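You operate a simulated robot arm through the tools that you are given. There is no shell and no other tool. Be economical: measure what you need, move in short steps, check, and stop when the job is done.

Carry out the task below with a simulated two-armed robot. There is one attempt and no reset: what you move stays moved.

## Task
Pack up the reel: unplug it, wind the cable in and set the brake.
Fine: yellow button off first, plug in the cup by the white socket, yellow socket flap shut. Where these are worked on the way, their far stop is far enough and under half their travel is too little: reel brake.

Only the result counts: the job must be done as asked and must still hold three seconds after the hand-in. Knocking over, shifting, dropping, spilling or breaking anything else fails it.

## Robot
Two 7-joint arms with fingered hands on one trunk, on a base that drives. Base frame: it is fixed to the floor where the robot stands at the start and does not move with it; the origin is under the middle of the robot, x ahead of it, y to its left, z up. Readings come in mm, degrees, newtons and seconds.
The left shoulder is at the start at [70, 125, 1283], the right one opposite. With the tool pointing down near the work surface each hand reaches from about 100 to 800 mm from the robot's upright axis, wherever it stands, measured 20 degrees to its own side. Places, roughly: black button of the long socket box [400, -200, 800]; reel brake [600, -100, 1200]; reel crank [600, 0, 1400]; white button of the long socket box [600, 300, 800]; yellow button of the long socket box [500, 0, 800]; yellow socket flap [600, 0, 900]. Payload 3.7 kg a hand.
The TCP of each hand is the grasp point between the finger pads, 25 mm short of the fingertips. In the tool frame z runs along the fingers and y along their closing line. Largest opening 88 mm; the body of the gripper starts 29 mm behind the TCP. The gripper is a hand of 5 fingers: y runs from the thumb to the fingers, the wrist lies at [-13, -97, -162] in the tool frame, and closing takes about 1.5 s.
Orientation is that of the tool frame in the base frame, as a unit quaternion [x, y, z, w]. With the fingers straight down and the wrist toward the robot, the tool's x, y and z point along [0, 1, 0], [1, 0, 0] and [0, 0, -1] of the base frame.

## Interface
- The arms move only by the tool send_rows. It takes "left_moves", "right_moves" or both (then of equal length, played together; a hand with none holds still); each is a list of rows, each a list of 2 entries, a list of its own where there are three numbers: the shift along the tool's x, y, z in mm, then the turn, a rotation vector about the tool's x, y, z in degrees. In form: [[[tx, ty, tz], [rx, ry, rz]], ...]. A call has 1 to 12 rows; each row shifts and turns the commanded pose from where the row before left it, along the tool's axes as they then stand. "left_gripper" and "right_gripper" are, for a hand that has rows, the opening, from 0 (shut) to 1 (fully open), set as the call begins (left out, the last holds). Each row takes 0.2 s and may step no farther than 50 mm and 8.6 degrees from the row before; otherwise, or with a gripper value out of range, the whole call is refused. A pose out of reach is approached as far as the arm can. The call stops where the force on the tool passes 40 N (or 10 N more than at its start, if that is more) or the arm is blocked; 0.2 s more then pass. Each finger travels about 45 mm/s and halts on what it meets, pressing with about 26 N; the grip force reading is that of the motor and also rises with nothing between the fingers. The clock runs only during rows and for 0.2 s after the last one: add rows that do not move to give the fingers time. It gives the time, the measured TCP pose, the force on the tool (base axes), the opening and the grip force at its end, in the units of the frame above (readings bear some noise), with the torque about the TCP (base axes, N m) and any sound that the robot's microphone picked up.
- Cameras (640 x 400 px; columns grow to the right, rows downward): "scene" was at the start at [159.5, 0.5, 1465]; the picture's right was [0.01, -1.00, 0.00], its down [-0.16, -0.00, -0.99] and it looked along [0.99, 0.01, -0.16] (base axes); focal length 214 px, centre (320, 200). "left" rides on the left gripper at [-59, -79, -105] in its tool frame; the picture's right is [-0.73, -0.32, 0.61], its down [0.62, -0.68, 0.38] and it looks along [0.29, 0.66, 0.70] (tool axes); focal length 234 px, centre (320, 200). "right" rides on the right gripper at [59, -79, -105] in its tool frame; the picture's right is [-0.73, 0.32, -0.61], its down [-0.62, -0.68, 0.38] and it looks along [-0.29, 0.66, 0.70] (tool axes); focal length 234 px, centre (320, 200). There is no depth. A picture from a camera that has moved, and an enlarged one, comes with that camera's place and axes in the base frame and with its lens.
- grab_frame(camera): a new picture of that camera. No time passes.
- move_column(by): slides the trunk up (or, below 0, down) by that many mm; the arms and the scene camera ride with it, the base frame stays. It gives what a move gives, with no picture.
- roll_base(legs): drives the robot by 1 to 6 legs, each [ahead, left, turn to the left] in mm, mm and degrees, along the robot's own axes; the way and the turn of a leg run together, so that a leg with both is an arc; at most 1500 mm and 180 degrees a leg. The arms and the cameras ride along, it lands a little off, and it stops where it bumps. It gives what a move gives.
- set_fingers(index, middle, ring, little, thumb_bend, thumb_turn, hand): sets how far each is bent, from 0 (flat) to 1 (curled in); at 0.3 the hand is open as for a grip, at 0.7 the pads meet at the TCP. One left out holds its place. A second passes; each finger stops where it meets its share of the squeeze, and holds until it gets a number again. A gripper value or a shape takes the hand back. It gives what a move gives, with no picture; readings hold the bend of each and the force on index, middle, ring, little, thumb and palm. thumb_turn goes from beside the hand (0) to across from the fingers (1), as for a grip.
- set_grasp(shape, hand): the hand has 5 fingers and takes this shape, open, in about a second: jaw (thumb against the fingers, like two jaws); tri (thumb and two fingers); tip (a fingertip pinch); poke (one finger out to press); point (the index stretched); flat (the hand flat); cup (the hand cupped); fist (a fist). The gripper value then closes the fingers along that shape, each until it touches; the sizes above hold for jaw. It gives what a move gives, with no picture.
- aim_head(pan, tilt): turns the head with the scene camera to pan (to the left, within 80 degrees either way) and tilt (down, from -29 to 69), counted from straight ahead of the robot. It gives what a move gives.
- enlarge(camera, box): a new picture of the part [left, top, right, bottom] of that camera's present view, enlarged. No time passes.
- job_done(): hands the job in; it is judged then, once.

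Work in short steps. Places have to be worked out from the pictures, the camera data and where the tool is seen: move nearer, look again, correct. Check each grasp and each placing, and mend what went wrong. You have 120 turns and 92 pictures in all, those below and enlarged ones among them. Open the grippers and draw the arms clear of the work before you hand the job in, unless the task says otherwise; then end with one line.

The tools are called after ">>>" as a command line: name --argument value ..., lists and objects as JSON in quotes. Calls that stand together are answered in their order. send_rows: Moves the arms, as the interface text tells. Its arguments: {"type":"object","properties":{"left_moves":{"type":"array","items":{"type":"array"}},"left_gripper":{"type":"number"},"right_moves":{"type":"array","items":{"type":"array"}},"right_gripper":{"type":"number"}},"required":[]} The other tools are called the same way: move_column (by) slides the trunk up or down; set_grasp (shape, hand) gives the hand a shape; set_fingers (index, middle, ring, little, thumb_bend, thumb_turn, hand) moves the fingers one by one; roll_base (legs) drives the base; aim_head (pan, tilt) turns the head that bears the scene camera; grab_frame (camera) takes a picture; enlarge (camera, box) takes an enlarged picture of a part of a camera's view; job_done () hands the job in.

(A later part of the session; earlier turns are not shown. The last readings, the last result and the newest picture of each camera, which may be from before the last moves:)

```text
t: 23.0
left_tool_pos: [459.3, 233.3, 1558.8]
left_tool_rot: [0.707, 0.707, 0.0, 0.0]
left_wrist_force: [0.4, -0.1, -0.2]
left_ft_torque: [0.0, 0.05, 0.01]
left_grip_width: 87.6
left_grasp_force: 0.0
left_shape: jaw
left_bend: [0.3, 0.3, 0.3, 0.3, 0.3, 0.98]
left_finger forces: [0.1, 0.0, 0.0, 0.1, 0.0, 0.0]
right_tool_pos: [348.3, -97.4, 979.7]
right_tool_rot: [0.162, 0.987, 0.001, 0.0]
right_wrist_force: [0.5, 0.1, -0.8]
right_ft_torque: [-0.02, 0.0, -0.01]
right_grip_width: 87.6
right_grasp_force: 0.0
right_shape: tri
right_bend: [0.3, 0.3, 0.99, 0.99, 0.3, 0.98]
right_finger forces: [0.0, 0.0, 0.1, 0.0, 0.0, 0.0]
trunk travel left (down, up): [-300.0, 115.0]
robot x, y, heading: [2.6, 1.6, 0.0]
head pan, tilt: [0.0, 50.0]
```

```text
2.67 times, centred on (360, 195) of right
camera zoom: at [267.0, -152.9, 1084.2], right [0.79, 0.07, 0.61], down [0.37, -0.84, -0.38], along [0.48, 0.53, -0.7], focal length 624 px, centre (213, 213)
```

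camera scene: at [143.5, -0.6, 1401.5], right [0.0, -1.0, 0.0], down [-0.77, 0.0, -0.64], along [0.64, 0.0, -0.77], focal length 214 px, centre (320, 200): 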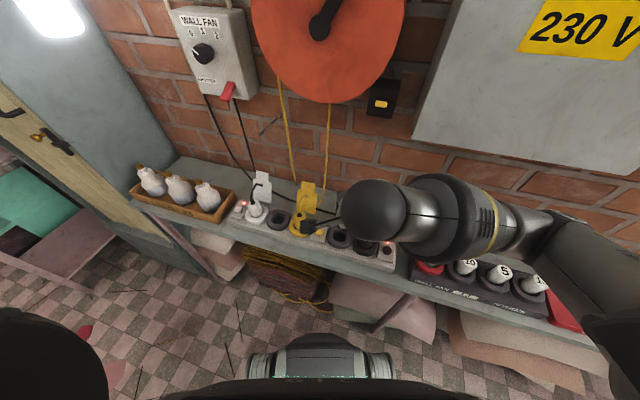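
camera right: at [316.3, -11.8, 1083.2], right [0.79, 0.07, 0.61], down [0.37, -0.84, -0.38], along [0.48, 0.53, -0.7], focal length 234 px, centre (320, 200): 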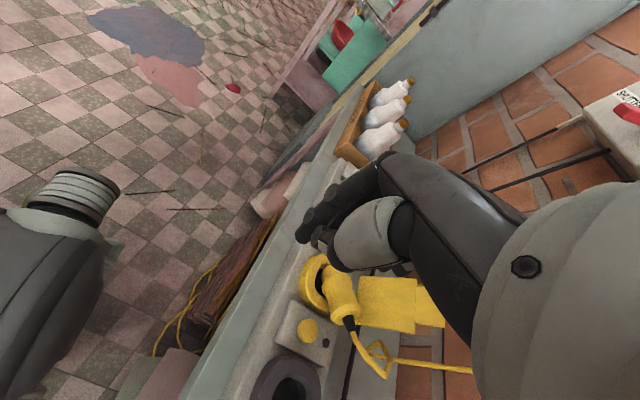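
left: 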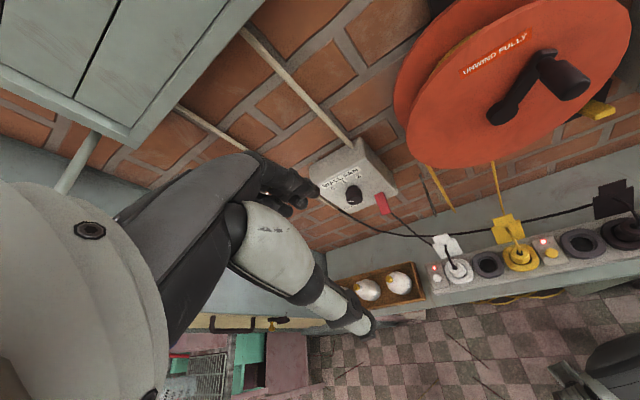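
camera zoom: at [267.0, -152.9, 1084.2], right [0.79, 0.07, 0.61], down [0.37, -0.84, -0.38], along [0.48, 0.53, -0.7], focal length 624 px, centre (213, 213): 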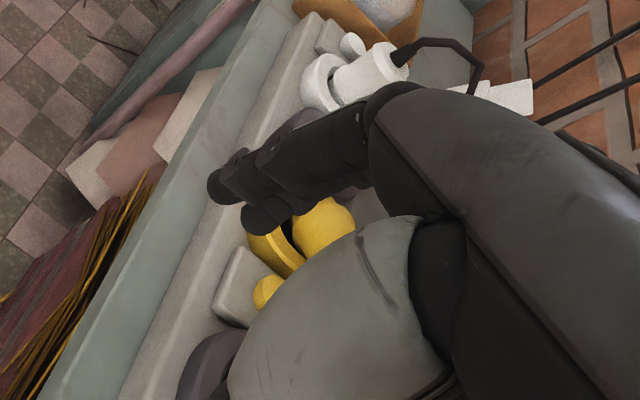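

The plug leans ~30° on the socket ring: nose in the socket recess, tail rim at about [508, 22, 872]. I'll pinch the tail with a two-finger pinch so it hangs nose-down when lifted. First shape and yaw the hand.

>>> set_grasp --hand "right" --shape "tip"

>>> send_rows --right_moves '[[[0, 0, 0], [0, 0, 8]], [[0, 0, 0], [0, 0, 8]], [[0, 0, 0], [0, 0, 8]], [[0, 0, 0], [0, 0, 8]], [[0, 0, 0], [0, 0, 8]], [[0, 0, 0], [0, 0, 8]], [[0, 0, 0], [0, 0, 8]], [[0, 0, 0], [0, 0, 8]], [[0, 0, 0], [0, 0, 7.2]], [[40, 20, 0], [0, 0, 0]], [[40, 30, 0], [0, 0, 0]], [[0, 0, 0], [0, 0, 0]]]' --right_gripper 0.65

>>> enlarge --camera "right" --box '[120, 60, 440, 260]'

>>> enlarge --camera "scene" --box '[240, 150, 400, 250]'

```text
t: 23.9
left_tool_pos: [460.1, 232.7, 1557.9]
left_tool_rot: [0.707, 0.707, -0.001, 0.0]
left_wrist_force: [0.3, 0.2, 0.7]
left_ft_torque: [0.02, -0.04, 0.03]
left_grip_width: 87.6
left_grasp_force: 0.1
left_shape: jaw
left_bend: [0.3, 0.3, 0.3, 0.3, 0.3, 0.98]
left_finger forces: [0.0, 0.0, 0.0, 0.0, 0.1, 0.0]
right_tool_pos: [349.4, -96.2, 980.1]
right_tool_rot: [0.162, 0.987, -0.001, 0.001]
right_wrist_force: [-0.2, 0.1, -0.1]
right_ft_torque: [-0.02, -0.02, -0.02]
right_grip_width: 87.9
right_grasp_force: 0.1
right_shape: tip
right_bend: [0.3, 0.98, 0.99, 0.99, 0.3, 0.98]
right_finger forces: [0.1, 0.0, 0.0, 0.0, 0.1, 0.1]
trunk travel left (down, up): [-300.0, 115.0]
robot x, y, heading: [4.2, 3.2, 0.1]
head pan, tilt: [0.0, 50.0]
```

```text
t: 26.5
left_tool_pos: [459.3, 232.9, 1558.6]
left_tool_rot: [0.707, 0.707, -0.001, -0.001]
left_wrist_force: [-0.3, -0.3, 0.2]
left_ft_torque: [0.03, 0.01, 0.0]
left_grip_width: 87.6
left_grasp_force: 0.1
left_shape: jaw
left_bend: [0.3, 0.3, 0.3, 0.3, 0.3, 0.98]
left_finger forces: [0.0, 0.1, 0.0, 0.1, 0.1, 0.0]
right_tool_pos: [409.4, -15.9, 974.6]
right_tool_rot: [0.706, 0.708, 0.0, 0.0]
right_wrist_force: [-0.5, -0.5, 0.7]
right_ft_torque: [0.05, -0.01, 0.01]
right_grip_width: 57.4
right_grasp_force: 0.1
right_shape: tip
right_bend: [0.29, 0.98, 0.99, 0.99, 0.61, 1.0]
right_finger forces: [0.1, 0.1, 0.0, 0.1, 0.1, 0.1]
right hand out of reach, approached as far as the arm can: row 5, 6
trunk travel left (down, up): [-300.0, 115.0]
robot x, y, heading: [1.4, 2.1, 0.1]
head pan, tilt: [0.0, 50.0]
```

```text
2.00 times, centred on (280, 160) of right
camera zoom: at [329.0, 42.9, 1079.7], right [0.33, -0.73, 0.61], down [-0.68, -0.63, -0.38], along [0.66, -0.29, -0.7], focal length 468 px, centre (400, 280)
```

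zoom: 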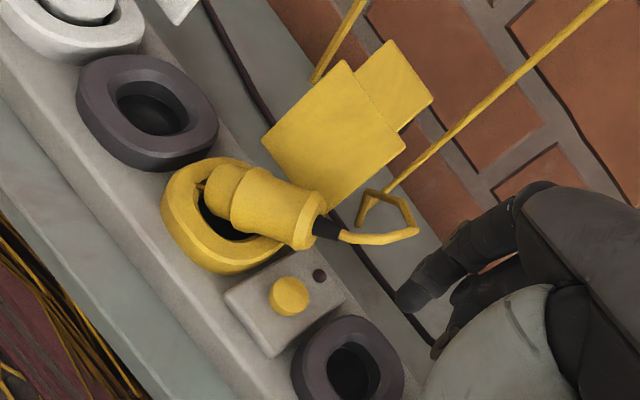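

```text
4.00 times, centred on (320, 200) of scene
camera zoom: at [143.3, -1.6, 1401.6], right [0.0, -1.0, 0.0], down [-0.77, 0.0, -0.64], along [0.64, 0.0, -0.77], focal length 858 px, centre (320, 200)
```

zoom: 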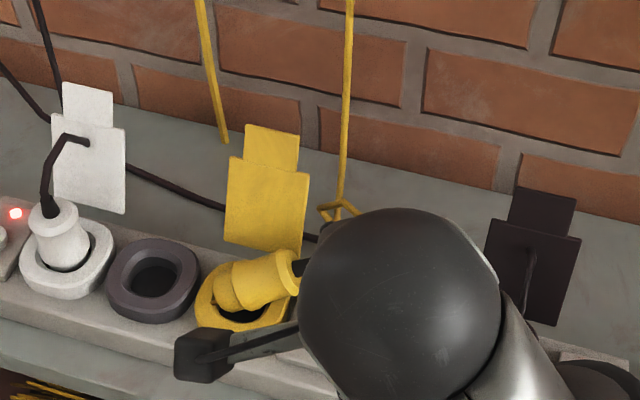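

Good view. The tail rim centre is about [510, 25, 870]. The tip shape closed unevenly, so I set index and thumb directly to a ~56 mm gap, then hover above the rim.

>>> set_fingers --hand "right" --index 0.46 --thumb_bend 0.42

>>> send_rows --right_moves '[[[10, 25, 0], [0, 0, 0]], [[10, 25, 0], [0, 0, 0]], [[10, 25, 0], [0, 0, 0]], [[10, 24, 0], [0, 0, 0]], [[0, 0, 22], [0, 0, 0]], [[0, 0, 22], [0, 0, 0]], [[0, 0, 0], [0, 0, 0]]]'

>>> enlarge --camera "right" --box '[160, 120, 400, 270]'

>>> enlarge --camera "scene" --box '[240, 150, 400, 250]'

```text
t: 27.5
left_tool_pos: [459.2, 233.8, 1558.8]
left_tool_rot: [0.708, 0.707, -0.001, 0.001]
left_wrist_force: [-0.5, -0.2, 0.2]
left_ft_torque: [-0.01, -0.02, -0.02]
left_grip_width: 87.4
left_grasp_force: 0.1
left_shape: jaw
left_bend: [0.3, 0.3, 0.3, 0.3, 0.3, 0.98]
left_finger forces: [0.0, 0.1, 0.0, 0.0, 0.0, 0.0]
right_tool_pos: [409.1, -15.4, 975.2]
right_tool_rot: [0.706, 0.708, 0.001, 0.0]
right_wrist_force: [1.1, 0.1, 0.1]
right_ft_torque: [0.0, -0.02, -0.01]
right_grip_width: 54.4
right_grasp_force: 0.0
right_shape: fingers
right_bend: [0.46, 0.98, 0.99, 0.99, 0.42, 1.0]
right_finger forces: [0.0, 0.1, 0.0, 0.1, 0.0, 0.1]
trunk travel left (down, up): [-300.0, 115.0]
robot x, y, heading: [1.3, 2.0, 0.1]
head pan, tilt: [0.0, 50.0]
```

```text
t: 29.1
left_tool_pos: [460.1, 233.0, 1558.5]
left_tool_rot: [0.706, 0.708, 0.0, 0.0]
left_wrist_force: [-0.8, -0.2, 0.4]
left_ft_torque: [-0.04, -0.01, -0.01]
left_grip_width: 87.6
left_grasp_force: 0.1
left_shape: jaw
left_bend: [0.3, 0.3, 0.3, 0.3, 0.3, 0.98]
left_finger forces: [0.0, 0.1, 0.0, 0.0, 0.0, 0.0]
right_tool_pos: [506.5, 22.0, 929.3]
right_tool_rot: [0.706, 0.709, 0.001, -0.001]
right_wrist_force: [-0.2, -0.5, 0.8]
right_ft_torque: [-0.03, 0.03, -0.02]
right_grip_width: 54.7
right_grasp_force: 0.2
right_shape: fingers
right_bend: [0.46, 0.98, 0.99, 0.99, 0.42, 1.0]
right_finger forces: [0.1, 0.1, 0.0, 0.0, 0.0, 0.0]
trunk travel left (down, up): [-300.0, 115.0]
robot x, y, heading: [2.8, -0.8, -0.0]
head pan, tilt: [0.0, 50.0]
```

```text
2.67 times, centred on (280, 195) of right
camera zoom: at [426.2, 82.0, 1033.5], right [0.33, -0.73, 0.61], down [-0.68, -0.63, -0.38], along [0.66, -0.29, -0.7], focal length 624 px, centre (427, 213)
```

zoom: 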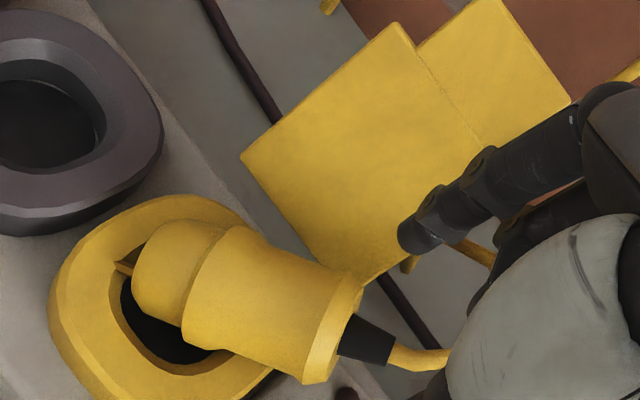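

```text
4.00 times, centred on (320, 200) of scene
camera zoom: at [143.5, -0.8, 1401.5], right [0.0, -1.0, 0.0], down [-0.77, 0.0, -0.64], along [0.64, 0.0, -0.77], focal length 858 px, centre (320, 200)
```

zoom: 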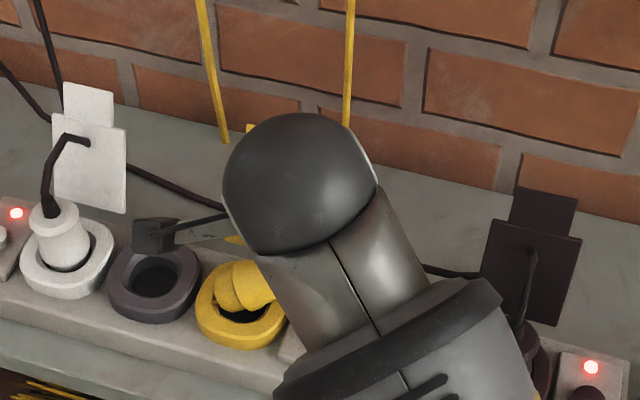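

The index pad sits ~8 mm to tool +x, so the pads are already over the rim. I nudge forward 2 mm and descend to z≈873.

>>> send_rows --right_moves '[[[0, 2, 14], [0, 0, 0]], [[0, 0, 14], [0, 0, 0]], [[0, 0, 14], [0, 0, 0]], [[0, 0, 7], [0, 0, 0]], [[0, 0, 6], [0, 0, 0]], [[0, 0, 0], [0, 0, 0]]]'

>>> enlarge --camera "right" --box '[160, 120, 400, 270]'

```text
t: 30.5
left_tool_pos: [459.5, 233.2, 1558.4]
left_tool_rot: [0.707, 0.707, -0.001, 0.001]
left_wrist_force: [0.4, -0.8, 0.0]
left_ft_torque: [-0.03, -0.01, 0.01]
left_grip_width: 87.4
left_grasp_force: 0.1
left_shape: jaw
left_bend: [0.3, 0.3, 0.3, 0.3, 0.3, 0.98]
left_finger forces: [0.0, 0.0, 0.0, 0.1, 0.0, 0.1]
right_tool_pos: [507.7, 22.6, 872.9]
right_tool_rot: [0.706, 0.708, 0.001, 0.0]
right_wrist_force: [0.3, -0.2, 0.7]
right_ft_torque: [-0.01, -0.03, -0.01]
right_grip_width: 54.6
right_grasp_force: 0.1
right_shape: fingers
right_bend: [0.46, 0.98, 0.99, 0.99, 0.42, 1.0]
right_finger forces: [0.0, 0.0, 0.0, 0.0, 0.0, 0.0]
trunk travel left (down, up): [-300.0, 115.0]
robot x, y, heading: [1.9, 1.6, -0.2]
head pan, tilt: [0.0, 50.0]
```

```text
2.67 times, centred on (280, 195) of right
camera zoom: at [428.4, 82.0, 976.6], right [0.33, -0.73, 0.61], down [-0.68, -0.63, -0.38], along [0.66, -0.29, -0.7], focal length 624 px, centre (427, 213)
```

zoom: 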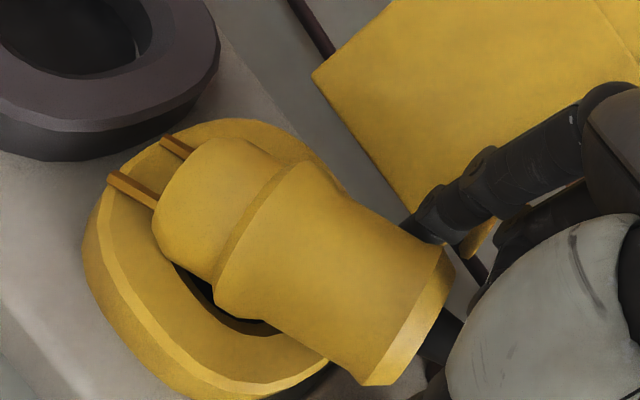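

The index is behind the body just inside the rim, no contact yet. I close index and thumb.

>>> set_fingers --hand "right" --index 0.75 --thumb_bend 0.75

>>> enlarge --camera "right" --box '[160, 120, 400, 270]'

```text
t: 31.5
left_tool_pos: [459.0, 232.7, 1559.3]
left_tool_rot: [0.707, 0.707, -0.002, 0.001]
left_wrist_force: [0.2, 0.5, -0.2]
left_ft_torque: [0.01, 0.0, -0.02]
left_grip_width: 87.6
left_grasp_force: 0.1
left_shape: jaw
left_bend: [0.3, 0.3, 0.3, 0.3, 0.3, 0.98]
left_finger forces: [0.1, 0.1, 0.0, 0.1, 0.0, 0.0]
right_tool_pos: [508.3, 21.9, 872.8]
right_tool_rot: [0.706, 0.709, -0.001, 0.0]
right_wrist_force: [0.0, -2.5, 1.2]
right_ft_torque: [-0.03, 0.0, -0.01]
right_grip_width: 28.0
right_grasp_force: 11.0
right_shape: fingers
right_bend: [0.52, 0.98, 0.99, 0.99, 0.62, 1.0]
right_finger forces: [10.3, 0.0, 0.0, 0.1, 11.5, 0.0]
trunk travel left (down, up): [-300.0, 115.0]
robot x, y, heading: [-0.1, 3.5, 0.1]
head pan, tilt: [0.0, 50.0]
```

```text
2.67 times, centred on (280, 195) of right
camera zoom: at [428.4, 81.7, 976.8], right [0.33, -0.73, 0.61], down [-0.68, -0.63, -0.38], along [0.66, -0.29, -0.7], focal length 624 px, centre (427, 213)
```

zoom: 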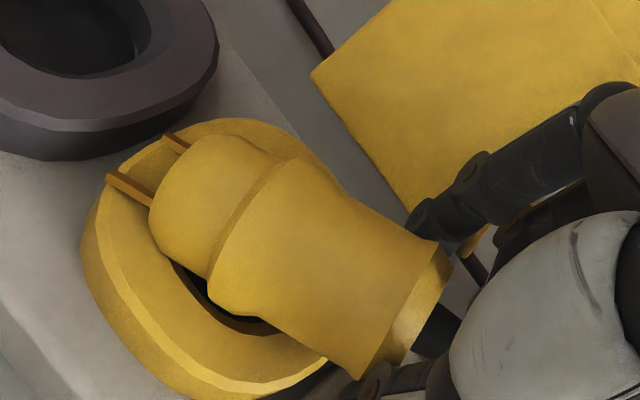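

Gripped (28 mm, ~11 N). I lift slowly.

>>> send_rows --right_moves '[[[0, 0, -5], [0, 0, 0]], [[0, 0, -6], [0, 0, 0]], [[0, 0, -8], [0, 0, 0]], [[0, 0, -10], [0, 0, 0]], [[0, 0, -10], [0, 0, 0]], [[0, 0, 0], [0, 0, 0]]]'

>>> enlarge --camera "right" --box '[160, 120, 400, 270]'

>>> enlarge --camera "scene" --box '[240, 150, 400, 250]'

```text
t: 32.9
left_tool_pos: [460.4, 234.4, 1558.4]
left_tool_rot: [0.707, 0.707, -0.001, 0.001]
left_wrist_force: [0.0, 0.2, 0.1]
left_ft_torque: [-0.04, -0.01, 0.02]
left_grip_width: 87.7
left_grasp_force: 0.1
left_shape: jaw
left_bend: [0.3, 0.3, 0.3, 0.3, 0.3, 0.98]
left_finger forces: [0.0, 0.1, 0.0, 0.1, 0.0, 0.0]
right_tool_pos: [507.2, 23.6, 913.0]
right_tool_rot: [0.706, 0.709, 0.0, 0.0]
right_wrist_force: [-0.7, 0.8, 0.3]
right_ft_torque: [-0.01, -0.03, -0.03]
right_grip_width: 27.5
right_grasp_force: 10.7
right_shape: fingers
right_bend: [0.52, 0.98, 0.99, 0.99, 0.62, 1.0]
right_finger forces: [10.0, 0.0, 0.1, 0.0, 11.1, 0.0]
trunk travel left (down, up): [-300.0, 115.0]
robot x, y, heading: [0.1, -5.3, 0.0]
head pan, tilt: [0.0, 50.0]
```

```text
2.67 times, centred on (280, 195) of right
camera zoom: at [427.9, 82.7, 1016.9], right [0.33, -0.73, 0.61], down [-0.68, -0.63, -0.38], along [0.66, -0.29, -0.7], focal length 624 px, centre (427, 213)
```

zoom: 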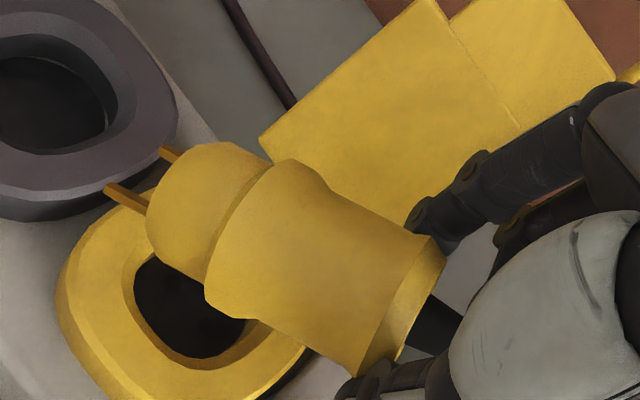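

```text
4.00 times, centred on (320, 200) of scene
camera zoom: at [143.8, -0.8, 1401.5], right [0.0, -1.0, 0.0], down [-0.77, 0.0, -0.64], along [0.64, 0.0, -0.77], focal length 858 px, centre (320, 200)
```

zoom: 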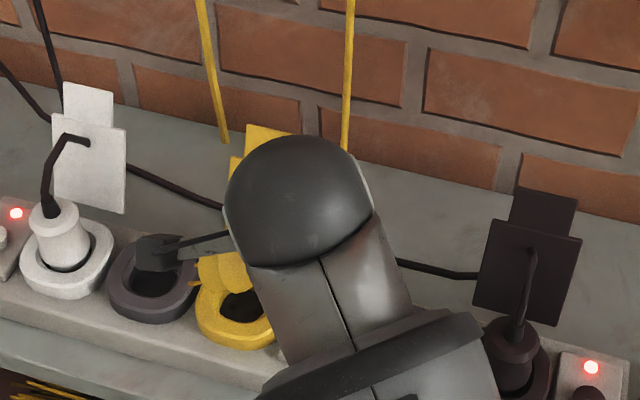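

The plug is held rigidly, nose pointing left and ~28° down. I lift further and tilt the hand (wrist to the left) so the nose turns more downward.

>>> send_rows --right_moves '[[[0, 0, -20], [0, 0, 0]], [[0, 0, -20], [0, 0, 0]], [[0, 0, -10], [0, 0, 0]], [[0, 0, 0], [0, -8, 0]], [[0, 0, 0], [0, -8, 0]], [[0, 0, 0], [0, -8, 0]], [[0, 0, 0], [0, -8, 0]], [[0, 0, 0], [0, -8, 0]], [[0, 0, 0], [0, 0, 0]]]'

>>> grab_frame --camera "right"

>>> grab_frame --camera "scene"

```text
t: 34.9
left_tool_pos: [459.8, 233.4, 1558.8]
left_tool_rot: [0.707, 0.707, -0.001, 0.001]
left_wrist_force: [-0.4, 0.2, -0.3]
left_ft_torque: [0.01, 0.0, 0.0]
left_grip_width: 87.4
left_grasp_force: 0.1
left_shape: jaw
left_bend: [0.3, 0.3, 0.3, 0.3, 0.3, 0.98]
left_finger forces: [0.0, 0.0, 0.1, 0.0, 0.1, 0.0]
right_tool_pos: [508.5, 23.9, 962.1]
right_tool_rot: [0.663, 0.666, -0.241, 0.243]
right_wrist_force: [0.8, -0.3, -0.4]
right_ft_torque: [-0.01, 0.04, -0.02]
right_grip_width: 27.5
right_grasp_force: 10.6
right_shape: fingers
right_bend: [0.52, 0.98, 0.99, 0.99, 0.62, 1.0]
right_finger forces: [9.9, 0.1, 0.0, 0.0, 11.0, 0.0]
trunk travel left (down, up): [-300.0, 115.0]
robot x, y, heading: [3.9, 2.5, -0.1]
head pan, tilt: [0.0, 50.0]
```

```text
55 pictures are left
camera right: at [428.3, 137.1, 1004.5], right [0.32, -0.16, 0.93], down [-0.68, -0.73, 0.11], along [0.66, -0.67, -0.35], focal length 234 px, centre (320, 200)
```

right: 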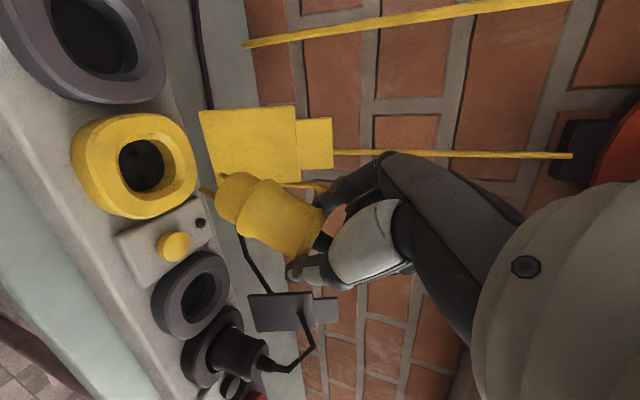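

```text
54 pictures are left
camera scene: at [143.6, -0.9, 1401.5], right [0.0, -1.0, 0.0], down [-0.77, 0.0, -0.64], along [0.64, 0.0, -0.77], focal length 214 px, centre (320, 200)
```

scene: 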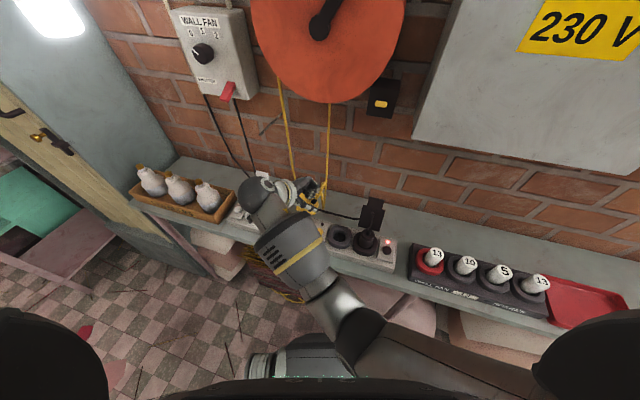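

The tilt works; the plug nose is ~53° down. Now I yaw about vertical so the hand leans toward the robot instead of over the white plug, with pads closing along the strip.

>>> send_rows --right_moves '[[[-13, 0, -15], [0, 0, 0]], [[0, -15, 0], [-5.14, 0, -6.13]], [[0, 0, 0], [-5.14, 0, -6.13]], [[0, 0, 0], [-5.14, 0, -6.13]], [[0, 0, 0], [-5.14, 0, -6.13]], [[0, 0, 0], [-5.14, 0, -6.13]], [[0, 0, 0], [-5.14, 0, -6.13]], [[0, 0, 0], [-5.14, 0, -6.13]], [[0, 0, 0], [-5.14, 0, -6.13]], [[0, 0, 0], [-5.14, 0, -6.13]], [[0, 0, 0], [0, 0, 0]]]'

>>> grab_frame --camera "right"

>>> enlarge --camera "scene" --box '[200, 130, 440, 280]'

```text
t: 37.3
left_tool_pos: [459.2, 234.4, 1557.4]
left_tool_rot: [0.706, 0.708, -0.001, 0.001]
left_wrist_force: [-0.3, 0.8, 0.1]
left_ft_torque: [0.0, -0.01, 0.01]
left_grip_width: 87.7
left_grasp_force: 0.0
left_shape: jaw
left_bend: [0.3, 0.3, 0.3, 0.3, 0.3, 0.98]
left_finger forces: [0.0, 0.1, 0.0, 0.0, 0.1, 0.0]
right_tool_pos: [493.6, 23.3, 981.4]
right_tool_rot: [0.145, 0.929, -0.052, 0.338]
right_wrist_force: [0.0, 0.4, -0.1]
right_ft_torque: [0.01, -0.01, 0.01]
right_grip_width: 27.5
right_grasp_force: 10.7
right_shape: fingers
right_bend: [0.52, 0.98, 0.99, 0.99, 0.62, 1.0]
right_finger forces: [9.8, 0.0, 0.0, 0.0, 11.0, 0.0]
trunk travel left (down, up): [-300.0, 115.0]
robot x, y, heading: [1.9, 3.6, -0.4]
head pan, tilt: [0.0, 50.0]
```

```text
53 pictures are left
camera right: at [361.9, -16.8, 1024.0], right [0.26, 0.26, 0.93], down [0.48, -0.87, 0.11], along [0.84, 0.42, -0.35], focal length 234 px, centre (320, 200)
```

right: 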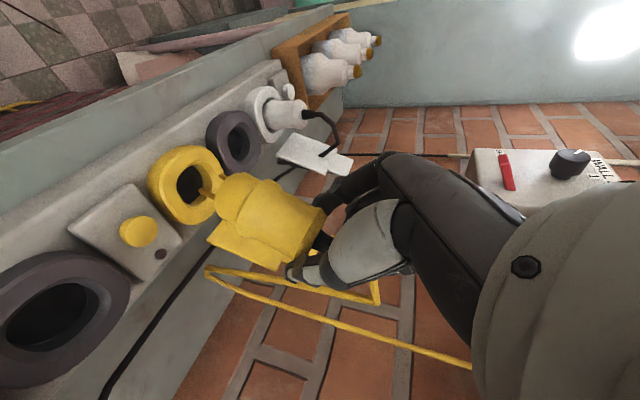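

```text
2.67 times, centred on (320, 205) of scene
camera zoom: at [143.5, -0.3, 1401.5], right [0.0, -1.0, 0.0], down [-0.77, 0.0, -0.64], along [0.64, 0.0, -0.77], focal length 572 px, centre (320, 187)
```

zoom: 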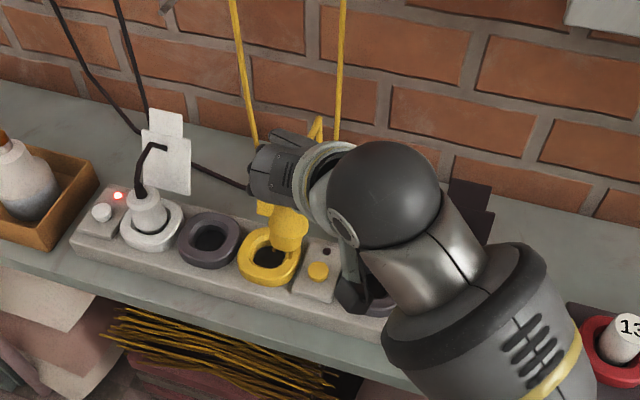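

Works nicely. I pitch about the closing axis another ~33° to bring the plug upright.

>>> send_rows --right_moves '[[[0, 0, 0], [0, -8.3, 0]], [[0, 0, 0], [0, -8.3, 0]], [[0, 0, 0], [0, -8.3, 0]], [[0, 0, 0], [0, -8.3, 0]], [[0, 0, 0], [0, 0, 0]]]'

>>> grab_frame --camera "right"

>>> enlarge --camera "scene" --box '[240, 150, 400, 250]'

```text
t: 38.5
left_tool_pos: [460.1, 234.0, 1559.0]
left_tool_rot: [0.708, 0.707, 0.0, 0.0]
left_wrist_force: [0.7, -0.1, -0.6]
left_ft_torque: [0.0, -0.02, 0.01]
left_grip_width: 87.6
left_grasp_force: 0.0
left_shape: jaw
left_bend: [0.3, 0.3, 0.3, 0.3, 0.3, 0.98]
left_finger forces: [0.1, 0.0, 0.0, 0.0, 0.1, 0.1]
right_tool_pos: [494.1, 22.6, 982.2]
right_tool_rot: [0.125, 0.793, -0.093, 0.588]
right_wrist_force: [-0.5, -0.2, -1.2]
right_ft_torque: [0.0, 0.03, 0.02]
right_grip_width: 27.1
right_grasp_force: 10.6
right_shape: fingers
right_bend: [0.52, 0.98, 0.99, 0.99, 0.62, 1.0]
right_finger forces: [9.6, 0.0, 0.0, 0.1, 10.9, 0.0]
trunk travel left (down, up): [-300.0, 115.0]
robot x, y, heading: [3.7, -1.2, 0.1]
head pan, tilt: [0.0, 50.0]
```

```text
51 pictures are left
camera right: at [357.0, -15.5, 955.0], right [-0.26, 0.42, 0.87], down [0.31, -0.82, 0.49], along [0.91, 0.4, 0.08], focal length 234 px, centre (320, 200)
```

right: 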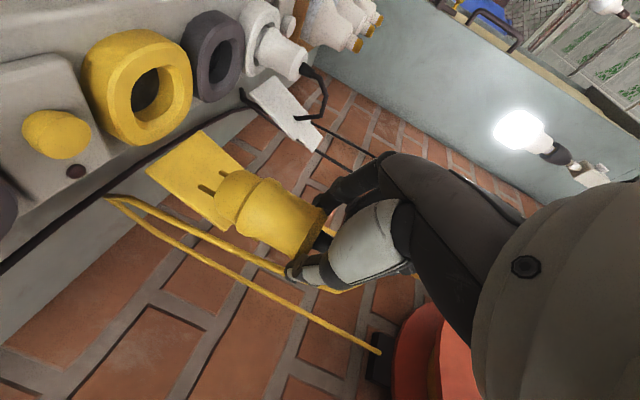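

```text
4.00 times, centred on (320, 200) of scene
camera zoom: at [143.9, -0.7, 1401.5], right [0.0, -1.0, 0.0], down [-0.77, 0.0, -0.64], along [0.64, 0.0, -0.77], focal length 858 px, centre (320, 200)
```

zoom: 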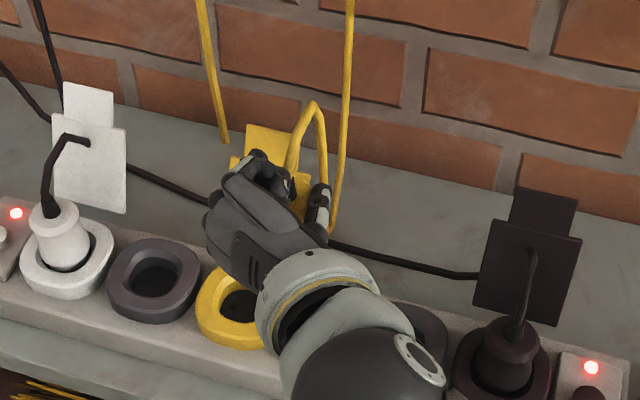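

The plug is nearly vertical, nose at about [501, 22, 923]. I carry it along the strip to above the cup at [527, 130].

>>> send_rows --right_moves '[[[1, 27, -2.5], [0, 0, 0]], [[0.7, 27, -2.5], [0, 0, 0]], [[0.7, 27, -2.5], [0, 0, 0]], [[0.7, 28, -2.5], [0, 0, 0]], [[0, 0, 0], [0, 0, 0]]]'

>>> enlarge --camera "right" --box '[60, 80, 380, 280]'

>>> enlarge --camera "scene" --box '[200, 130, 360, 230]'

```text
t: 39.7
left_tool_pos: [460.3, 233.4, 1558.2]
left_tool_rot: [0.707, 0.707, 0.001, 0.0]
left_wrist_force: [0.0, 0.5, 0.5]
left_ft_torque: [-0.04, 0.02, -0.02]
left_grip_width: 87.7
left_grasp_force: 0.1
left_shape: jaw
left_bend: [0.3, 0.3, 0.3, 0.3, 0.3, 0.98]
left_finger forces: [0.0, 0.0, 0.0, 0.0, 0.0, 0.0]
right_tool_pos: [515.0, 130.8, 984.3]
right_tool_rot: [0.125, 0.794, -0.091, 0.588]
right_wrist_force: [0.4, 0.7, -1.0]
right_ft_torque: [0.0, -0.03, 0.0]
right_grip_width: 27.2
right_grasp_force: 10.1
right_shape: fingers
right_bend: [0.52, 0.98, 0.99, 0.99, 0.63, 1.0]
right_finger forces: [9.7, 0.0, 0.0, 0.0, 11.0, 0.0]
trunk travel left (down, up): [-300.0, 115.0]
robot x, y, heading: [-2.4, 1.6, 0.0]
head pan, tilt: [0.0, 50.0]
```

```text
2.00 times, centred on (220, 180) of right
camera zoom: at [378.3, 92.5, 957.1], right [-0.25, 0.42, 0.87], down [0.31, -0.82, 0.49], along [0.92, 0.4, 0.08], focal length 468 px, centre (520, 240)
```

zoom: 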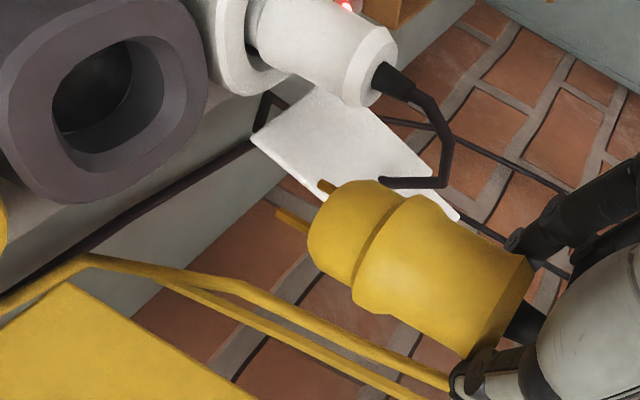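

```text
4.00 times, centred on (280, 180) of scene
camera zoom: at [143.7, -1.2, 1401.5], right [0.0, -1.0, 0.0], down [-0.77, 0.0, -0.64], along [0.64, 0.0, -0.77], focal length 858 px, centre (480, 280)
```

zoom: 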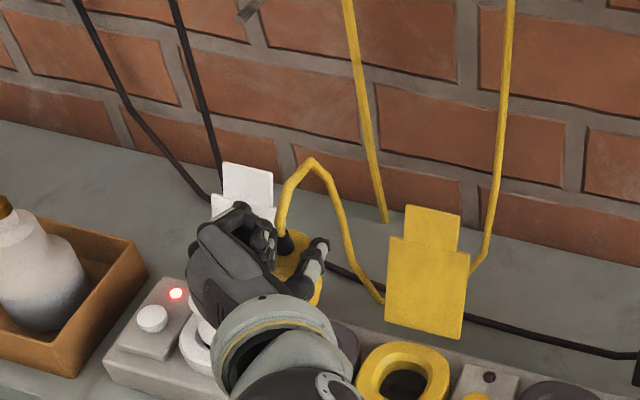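

Both views agree the plug is right above the cup. I lower it 50 mm and check.

>>> send_rows --right_moves '[[[9.57, 0, 2.8], [0, 0, 0]], [[9.57, 0, 2.8], [0, 0, 0]], [[9.57, 0, 2.8], [0, 0, 0]], [[9.57, 0, 2.8], [0, 0, 0]], [[9.57, 0, 2.8], [0, 0, 0]], [[0, 0, 0], [0, 0, 0]]]'

>>> enlarge --camera "right" --box '[60, 80, 380, 280]'

>>> enlarge --camera "scene" --box '[200, 130, 360, 230]'

```text
t: 41.1
left_tool_pos: [459.6, 232.4, 1558.2]
left_tool_rot: [0.707, 0.707, 0.0, 0.001]
left_wrist_force: [-0.9, -0.5, 0.3]
left_ft_torque: [0.0, -0.01, 0.01]
left_grip_width: 87.5
left_grasp_force: 0.1
left_shape: jaw
left_bend: [0.3, 0.3, 0.3, 0.3, 0.3, 0.98]
left_finger forces: [0.0, 0.1, 0.1, 0.0, 0.0, 0.0]
right_tool_pos: [514.5, 129.9, 932.2]
right_tool_rot: [0.124, 0.794, -0.092, 0.588]
right_wrist_force: [0.3, -0.1, 0.0]
right_ft_torque: [0.0, -0.03, 0.02]
right_grip_width: 27.0
right_grasp_force: 10.0
right_shape: fingers
right_bend: [0.52, 0.98, 0.99, 0.99, 0.63, 1.0]
right_finger forces: [9.8, 0.1, 0.0, 0.0, 10.9, 0.0]
trunk travel left (down, up): [-300.0, 115.0]
robot x, y, heading: [1.2, -1.0, 0.0]
head pan, tilt: [0.0, 50.0]
```

```text
2.00 times, centred on (220, 180) of right
camera zoom: at [377.9, 91.7, 905.5], right [-0.25, 0.42, 0.87], down [0.31, -0.82, 0.48], along [0.92, 0.4, 0.08], focal length 468 px, centre (520, 240)
```

zoom: 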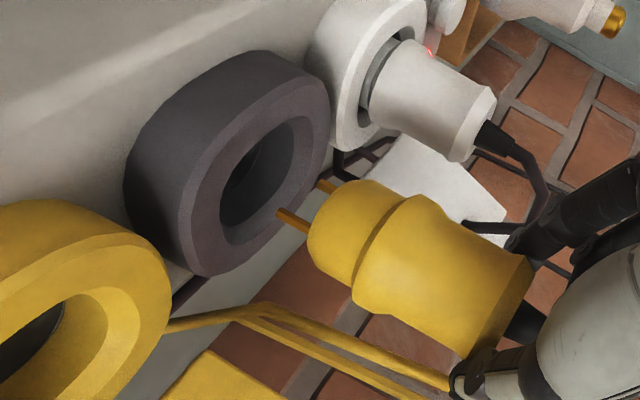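

```text
4.00 times, centred on (280, 180) of scene
camera zoom: at [143.7, -0.7, 1401.5], right [0.0, -1.0, 0.0], down [-0.77, 0.0, -0.64], along [0.64, 0.0, -0.77], focal length 858 px, centre (480, 280)
```

zoom: 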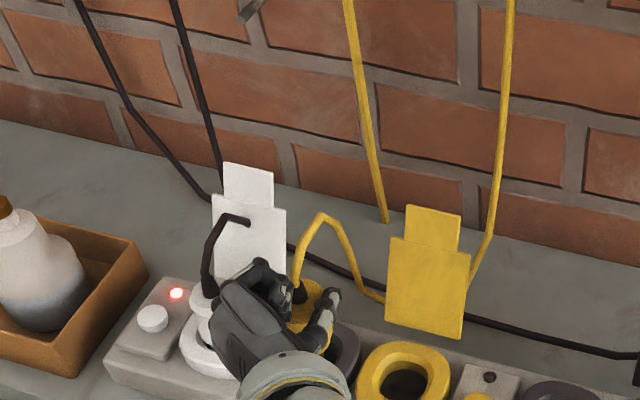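

The hole is ~4 mm farther along +strip than the plug nose. I shift 3.5 mm and lower further with force watching.

>>> send_rows --right_moves '[[[0, 3.5, 0], [0, 0, 0]], [[6, 0, 1.75], [0, 0, 0]], [[5, 0, 1.4], [0, 0, 0]], [[5, 0, 1.4], [0, 0, 0]], [[0, 0, 0], [0, 0, 0]]]'

>>> enlarge --camera "right" --box '[120, 100, 360, 250]'

```text
t: 42.3
left_tool_pos: [459.0, 233.5, 1558.1]
left_tool_rot: [0.707, 0.707, 0.0, 0.0]
left_wrist_force: [-0.7, 0.3, -1.1]
left_ft_torque: [-0.02, -0.01, 0.01]
left_grip_width: 87.5
left_grasp_force: 0.1
left_shape: jaw
left_bend: [0.3, 0.3, 0.3, 0.3, 0.3, 0.98]
left_finger forces: [0.0, 0.1, 0.1, 0.0, 0.0, 0.0]
right_tool_pos: [517.9, 134.1, 915.3]
right_tool_rot: [0.125, 0.793, -0.093, 0.588]
right_wrist_force: [0.1, 0.3, -0.6]
right_ft_torque: [0.03, 0.01, -0.01]
right_grip_width: 27.2
right_grasp_force: 10.4
right_shape: fingers
right_bend: [0.52, 0.98, 0.99, 0.99, 0.63, 1.0]
right_finger forces: [9.7, 0.0, 0.0, 0.1, 10.9, 0.1]
trunk travel left (down, up): [-300.0, 115.0]
robot x, y, heading: [3.0, 0.5, 0.2]
head pan, tilt: [0.0, 50.0]
```

```text
2.67 times, centred on (240, 175) of right
camera zoom: at [380.6, 95.6, 889.1], right [-0.25, 0.42, 0.87], down [0.31, -0.82, 0.49], along [0.92, 0.4, 0.08], focal length 624 px, centre (533, 267)
```

zoom: 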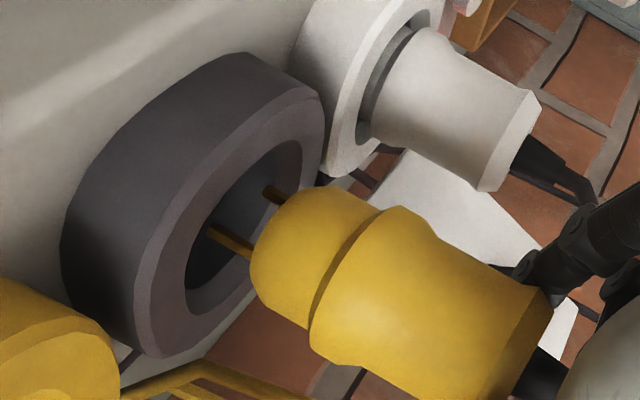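

Depth matches; ~2.5 mm more along the strip. I shift and lower further.

>>> send_rows --right_moves '[[[0, 2.5, 0], [0, 0, 0]], [[5, 0, 1.4], [0, 0, 0]], [[5, 0, 1.4], [0, 0, 0]], [[5, 0, 1.4], [0, 0, 0]], [[0, 0, 0], [0, 0, 0]]]'

>>> enlarge --camera "right" --box '[120, 100, 360, 250]'

```text
t: 43.5
left_tool_pos: [460.2, 233.9, 1557.7]
left_tool_rot: [0.707, 0.707, 0.0, 0.001]
left_wrist_force: [1.0, -0.6, 0.3]
left_ft_torque: [-0.02, 0.0, 0.0]
left_grip_width: 87.7
left_grasp_force: 0.1
left_shape: jaw
left_bend: [0.3, 0.3, 0.3, 0.3, 0.3, 0.98]
left_finger forces: [0.0, 0.0, 0.0, 0.1, 0.0, 0.0]
right_tool_pos: [518.6, 136.6, 899.0]
right_tool_rot: [0.124, 0.794, -0.092, 0.589]
right_wrist_force: [0.1, -0.1, 0.0]
right_ft_torque: [0.0, -0.04, -0.02]
right_grip_width: 26.8
right_grasp_force: 9.9
right_shape: fingers
right_bend: [0.52, 0.98, 0.99, 0.99, 0.63, 1.0]
right_finger forces: [9.7, 0.0, 0.0, 0.1, 10.9, 0.1]
trunk travel left (down, up): [-300.0, 115.0]
robot x, y, heading: [-1.2, 2.8, -0.0]
head pan, tilt: [0.0, 50.0]
```

```text
2.67 times, centred on (240, 175) of right
camera zoom: at [381.5, 97.9, 873.3], right [-0.25, 0.42, 0.87], down [0.31, -0.82, 0.49], along [0.92, 0.4, 0.08], focal length 624 px, centre (533, 267)
```

zoom: 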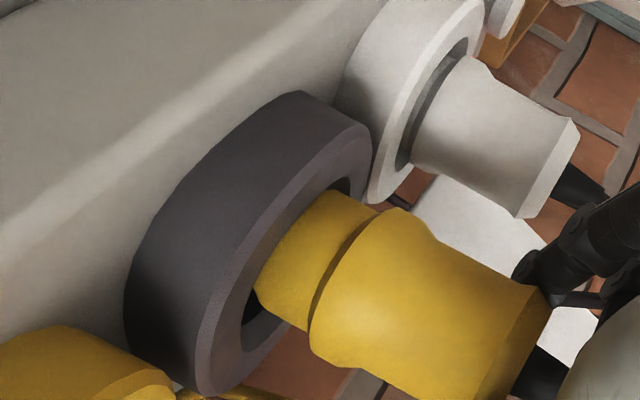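

The nose is entering the cup freely. I keep lowering until contact.

>>> send_rows --right_moves '[[[4, 0, 1.2], [0, 0, 0]], [[4, 0, 1.2], [0, 0, 0]], [[3, 0, 0.9], [0, 0, 0]], [[0, 0, 0], [0, 0, 0]]]'

>>> enlarge --camera "right" --box '[120, 100, 360, 250]'

```text
t: 44.5
left_tool_pos: [460.3, 232.8, 1557.6]
left_tool_rot: [0.707, 0.707, 0.0, 0.001]
left_wrist_force: [0.0, 0.2, -0.7]
left_ft_torque: [-0.02, -0.01, -0.01]
left_grip_width: 87.5
left_grasp_force: 0.0
left_shape: jaw
left_bend: [0.3, 0.3, 0.3, 0.3, 0.3, 0.98]
left_finger forces: [0.0, 0.0, 0.0, 0.0, 0.0, 0.0]
right_tool_pos: [518.1, 138.2, 888.6]
right_tool_rot: [0.125, 0.793, -0.092, 0.589]
right_wrist_force: [0.5, -0.5, -0.4]
right_ft_torque: [0.01, -0.02, -0.04]
right_grip_width: 27.1
right_grasp_force: 10.8
right_shape: fingers
right_bend: [0.52, 0.98, 0.99, 0.99, 0.63, 1.0]
right_finger forces: [10.1, 0.0, 0.1, 0.1, 10.9, 0.0]
trunk travel left (down, up): [-300.0, 115.0]
robot x, y, heading: [-1.0, -0.0, 0.1]
head pan, tilt: [0.0, 50.0]
```

```text
2.67 times, centred on (240, 175) of right
camera zoom: at [381.6, 98.4, 861.9], right [-0.25, 0.42, 0.87], down [0.31, -0.82, 0.49], along [0.92, 0.4, 0.08], focal length 624 px, centre (533, 267)
```

zoom: 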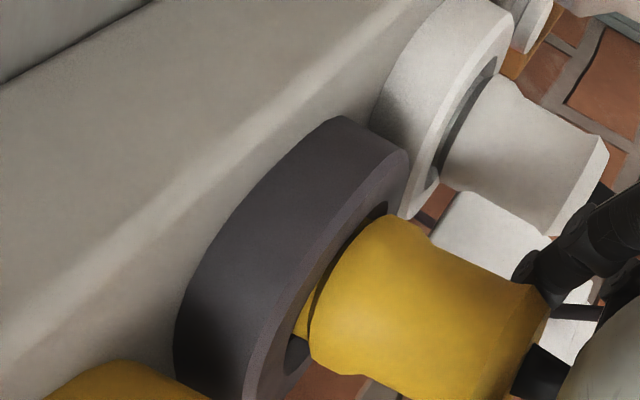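

Still free. A few more millimetres down.

>>> send_rows --right_moves '[[[3, 0, 0.9], [0, 0, 0]], [[3, 0, 0.9], [0, 0, 0]], [[2, 0, 0.6], [0, 0, 0]], [[0, 0, 0], [0, 0, 0]]]'

>>> enlarge --camera "right" --box '[120, 100, 360, 250]'

```text
t: 45.5
left_tool_pos: [458.0, 233.7, 1558.8]
left_tool_rot: [0.708, 0.707, 0.0, 0.001]
left_wrist_force: [0.6, 0.2, -0.4]
left_ft_torque: [-0.03, -0.02, -0.01]
left_grip_width: 87.5
left_grasp_force: 0.1
left_shape: jaw
left_bend: [0.3, 0.3, 0.3, 0.3, 0.3, 0.98]
left_finger forces: [0.1, 0.0, 0.1, 0.0, 0.1, 0.0]
right_tool_pos: [517.4, 137.8, 882.5]
right_tool_rot: [0.124, 0.792, -0.091, 0.59]
right_wrist_force: [3.0, 1.1, 17.4]
right_ft_torque: [0.1, -0.36, 0.0]
right_grip_width: 27.3
right_grasp_force: 12.0
right_shape: fingers
right_bend: [0.51, 0.98, 0.99, 0.99, 0.63, 1.0]
right_finger forces: [13.6, 0.0, 0.0, 0.0, 9.9, 0.1]
trunk travel left (down, up): [-300.0, 115.0]
robot x, y, heading: [1.0, -0.4, 0.1]
head pan, tilt: [0.0, 50.0]
```

```text
2.67 times, centred on (240, 175) of right
camera zoom: at [380.7, 99.1, 855.5], right [-0.26, 0.42, 0.87], down [0.31, -0.82, 0.49], along [0.91, 0.4, 0.08], focal length 624 px, centre (533, 267)
```

zoom: 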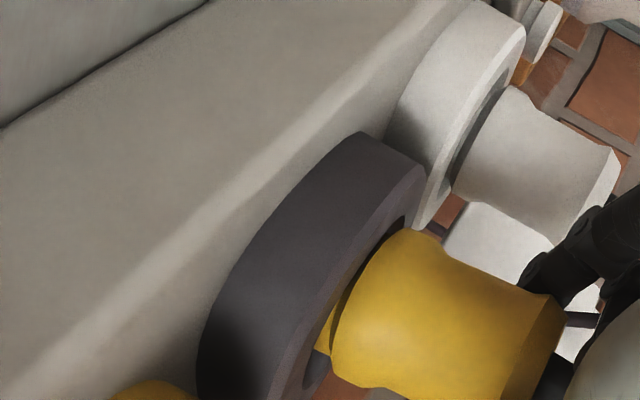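

Contact at 17 N: the plug has bottomed in the cup. I release gently.

>>> send_rows --right_moves '[[[-1.5, 0, -0.4], [0, 0, 0]], [[0, 0, 0], [0, 0, 0]]]'

>>> set_fingers --hand "right" --index 0.42 --thumb_bend 0.45

>>> enlarge --camera "right" --box '[120, 100, 440, 300]'

```text
t: 46.1
left_tool_pos: [458.6, 233.9, 1559.2]
left_tool_rot: [0.707, 0.707, 0.0, 0.001]
left_wrist_force: [0.5, 0.7, -0.3]
left_ft_torque: [-0.01, 0.02, -0.03]
left_grip_width: 87.7
left_grasp_force: 0.0
left_shape: jaw
left_bend: [0.3, 0.3, 0.3, 0.3, 0.3, 0.98]
left_finger forces: [0.0, 0.1, 0.0, 0.1, 0.0, 0.1]
right_tool_pos: [516.7, 138.6, 884.0]
right_tool_rot: [0.125, 0.793, -0.092, 0.589]
right_wrist_force: [4.5, 2.1, 16.5]
right_ft_torque: [0.14, -0.35, -0.04]
right_grip_width: 27.2
right_grasp_force: 11.8
right_shape: fingers
right_bend: [0.5, 0.98, 0.99, 0.99, 0.63, 1.0]
right_finger forces: [14.4, 0.0, 0.0, 0.1, 9.6, 0.2]
trunk travel left (down, up): [-300.0, 115.0]
robot x, y, heading: [-1.9, -4.7, 0.2]
head pan, tilt: [0.0, 50.0]
```

```text
t: 47.1
left_tool_pos: [460.0, 233.5, 1558.1]
left_tool_rot: [0.707, 0.707, -0.001, 0.001]
left_wrist_force: [0.1, 0.4, 0.7]
left_ft_torque: [0.0, 0.01, -0.02]
left_grip_width: 87.9
left_grasp_force: 0.1
left_shape: jaw
left_bend: [0.3, 0.3, 0.3, 0.3, 0.3, 0.98]
left_finger forces: [0.1, 0.0, 0.0, 0.0, 0.0, 0.1]
right_tool_pos: [516.8, 137.6, 881.5]
right_tool_rot: [0.124, 0.794, -0.092, 0.588]
right_wrist_force: [-0.1, 0.2, 0.7]
right_ft_torque: [0.01, 0.04, 0.01]
right_grip_width: 55.1
right_grasp_force: 0.1
right_shape: fingers
right_bend: [0.42, 0.98, 0.99, 0.99, 0.45, 1.0]
right_finger forces: [0.1, 0.0, 0.0, 0.0, 0.0, 0.1]
trunk travel left (down, up): [-300.0, 115.0]
robot x, y, heading: [-5.3, -1.1, 0.0]
head pan, tilt: [0.0, 50.0]
```

```text
2.00 times, centred on (280, 200) of right
camera zoom: at [380.1, 98.3, 854.9], right [-0.25, 0.42, 0.87], down [0.31, -0.82, 0.49], along [0.92, 0.4, 0.08], focal length 468 px, centre (400, 200)
```

zoom: 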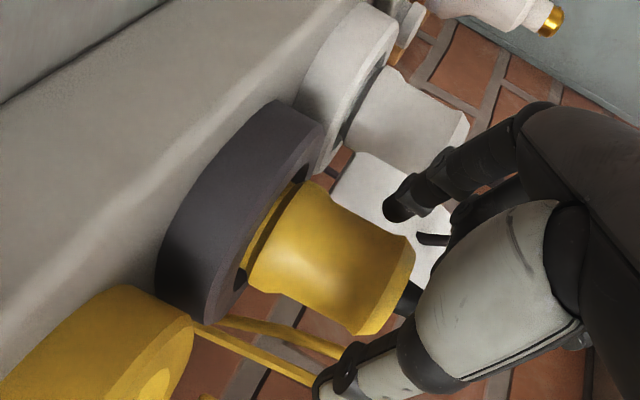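

The plug dropped upright into the cup. I back the hand straight out and look.

>>> send_rows --right_moves '[[[0, 0, -15], [0, 0, 0]], [[0, 0, -30], [0, 0, 0]], [[0, 0, -40], [0, 0, 0]], [[-30, -20, -20], [0, 0, 0]], [[-40, -20, 0], [0, 0, 0]], [[-40, -30, 0], [0, 0, 0]], [[-40, -30, 0], [0, 0, 0]]]'

>>> enlarge --camera "scene" --box '[220, 140, 380, 240]'

```text
t: 48.0
left_tool_pos: [459.9, 232.9, 1558.3]
left_tool_rot: [0.707, 0.707, -0.001, 0.001]
left_wrist_force: [-1.0, -0.1, -0.4]
left_ft_torque: [0.03, 0.0, 0.01]
left_grip_width: 87.4
left_grasp_force: 0.0
left_shape: jaw
left_bend: [0.3, 0.3, 0.3, 0.3, 0.3, 0.98]
left_finger forces: [0.0, 0.1, 0.1, 0.0, 0.0, 0.0]
right_tool_pos: [497.0, 148.0, 986.4]
right_tool_rot: [0.132, 0.736, -0.09, 0.658]
right_wrist_force: [-0.3, 0.2, 0.3]
right_ft_torque: [-0.01, 0.02, 0.01]
right_grip_width: 55.2
right_grasp_force: 0.0
right_shape: fingers
right_bend: [0.42, 0.98, 0.99, 0.99, 0.45, 1.0]
right_finger forces: [0.0, 0.1, 0.0, 0.0, 0.1, 0.0]
trunk travel left (down, up): [-300.0, 115.0]
robot x, y, heading: [-5.2, 0.8, 0.1]
head pan, tilt: [0.0, 50.0]
stopped in row 4 (right hand): the arm was blocked; the commanded pose is now the measured one
```

```text
4.00 times, centred on (300, 190) of scene
camera zoom: at [143.5, -1.0, 1401.5], right [0.0, -1.0, 0.0], down [-0.77, 0.0, -0.64], along [0.64, 0.0, -0.77], focal length 858 px, centre (400, 240)
```

zoom: 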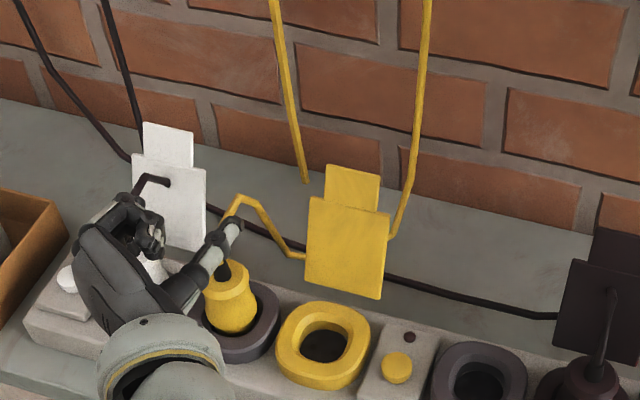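

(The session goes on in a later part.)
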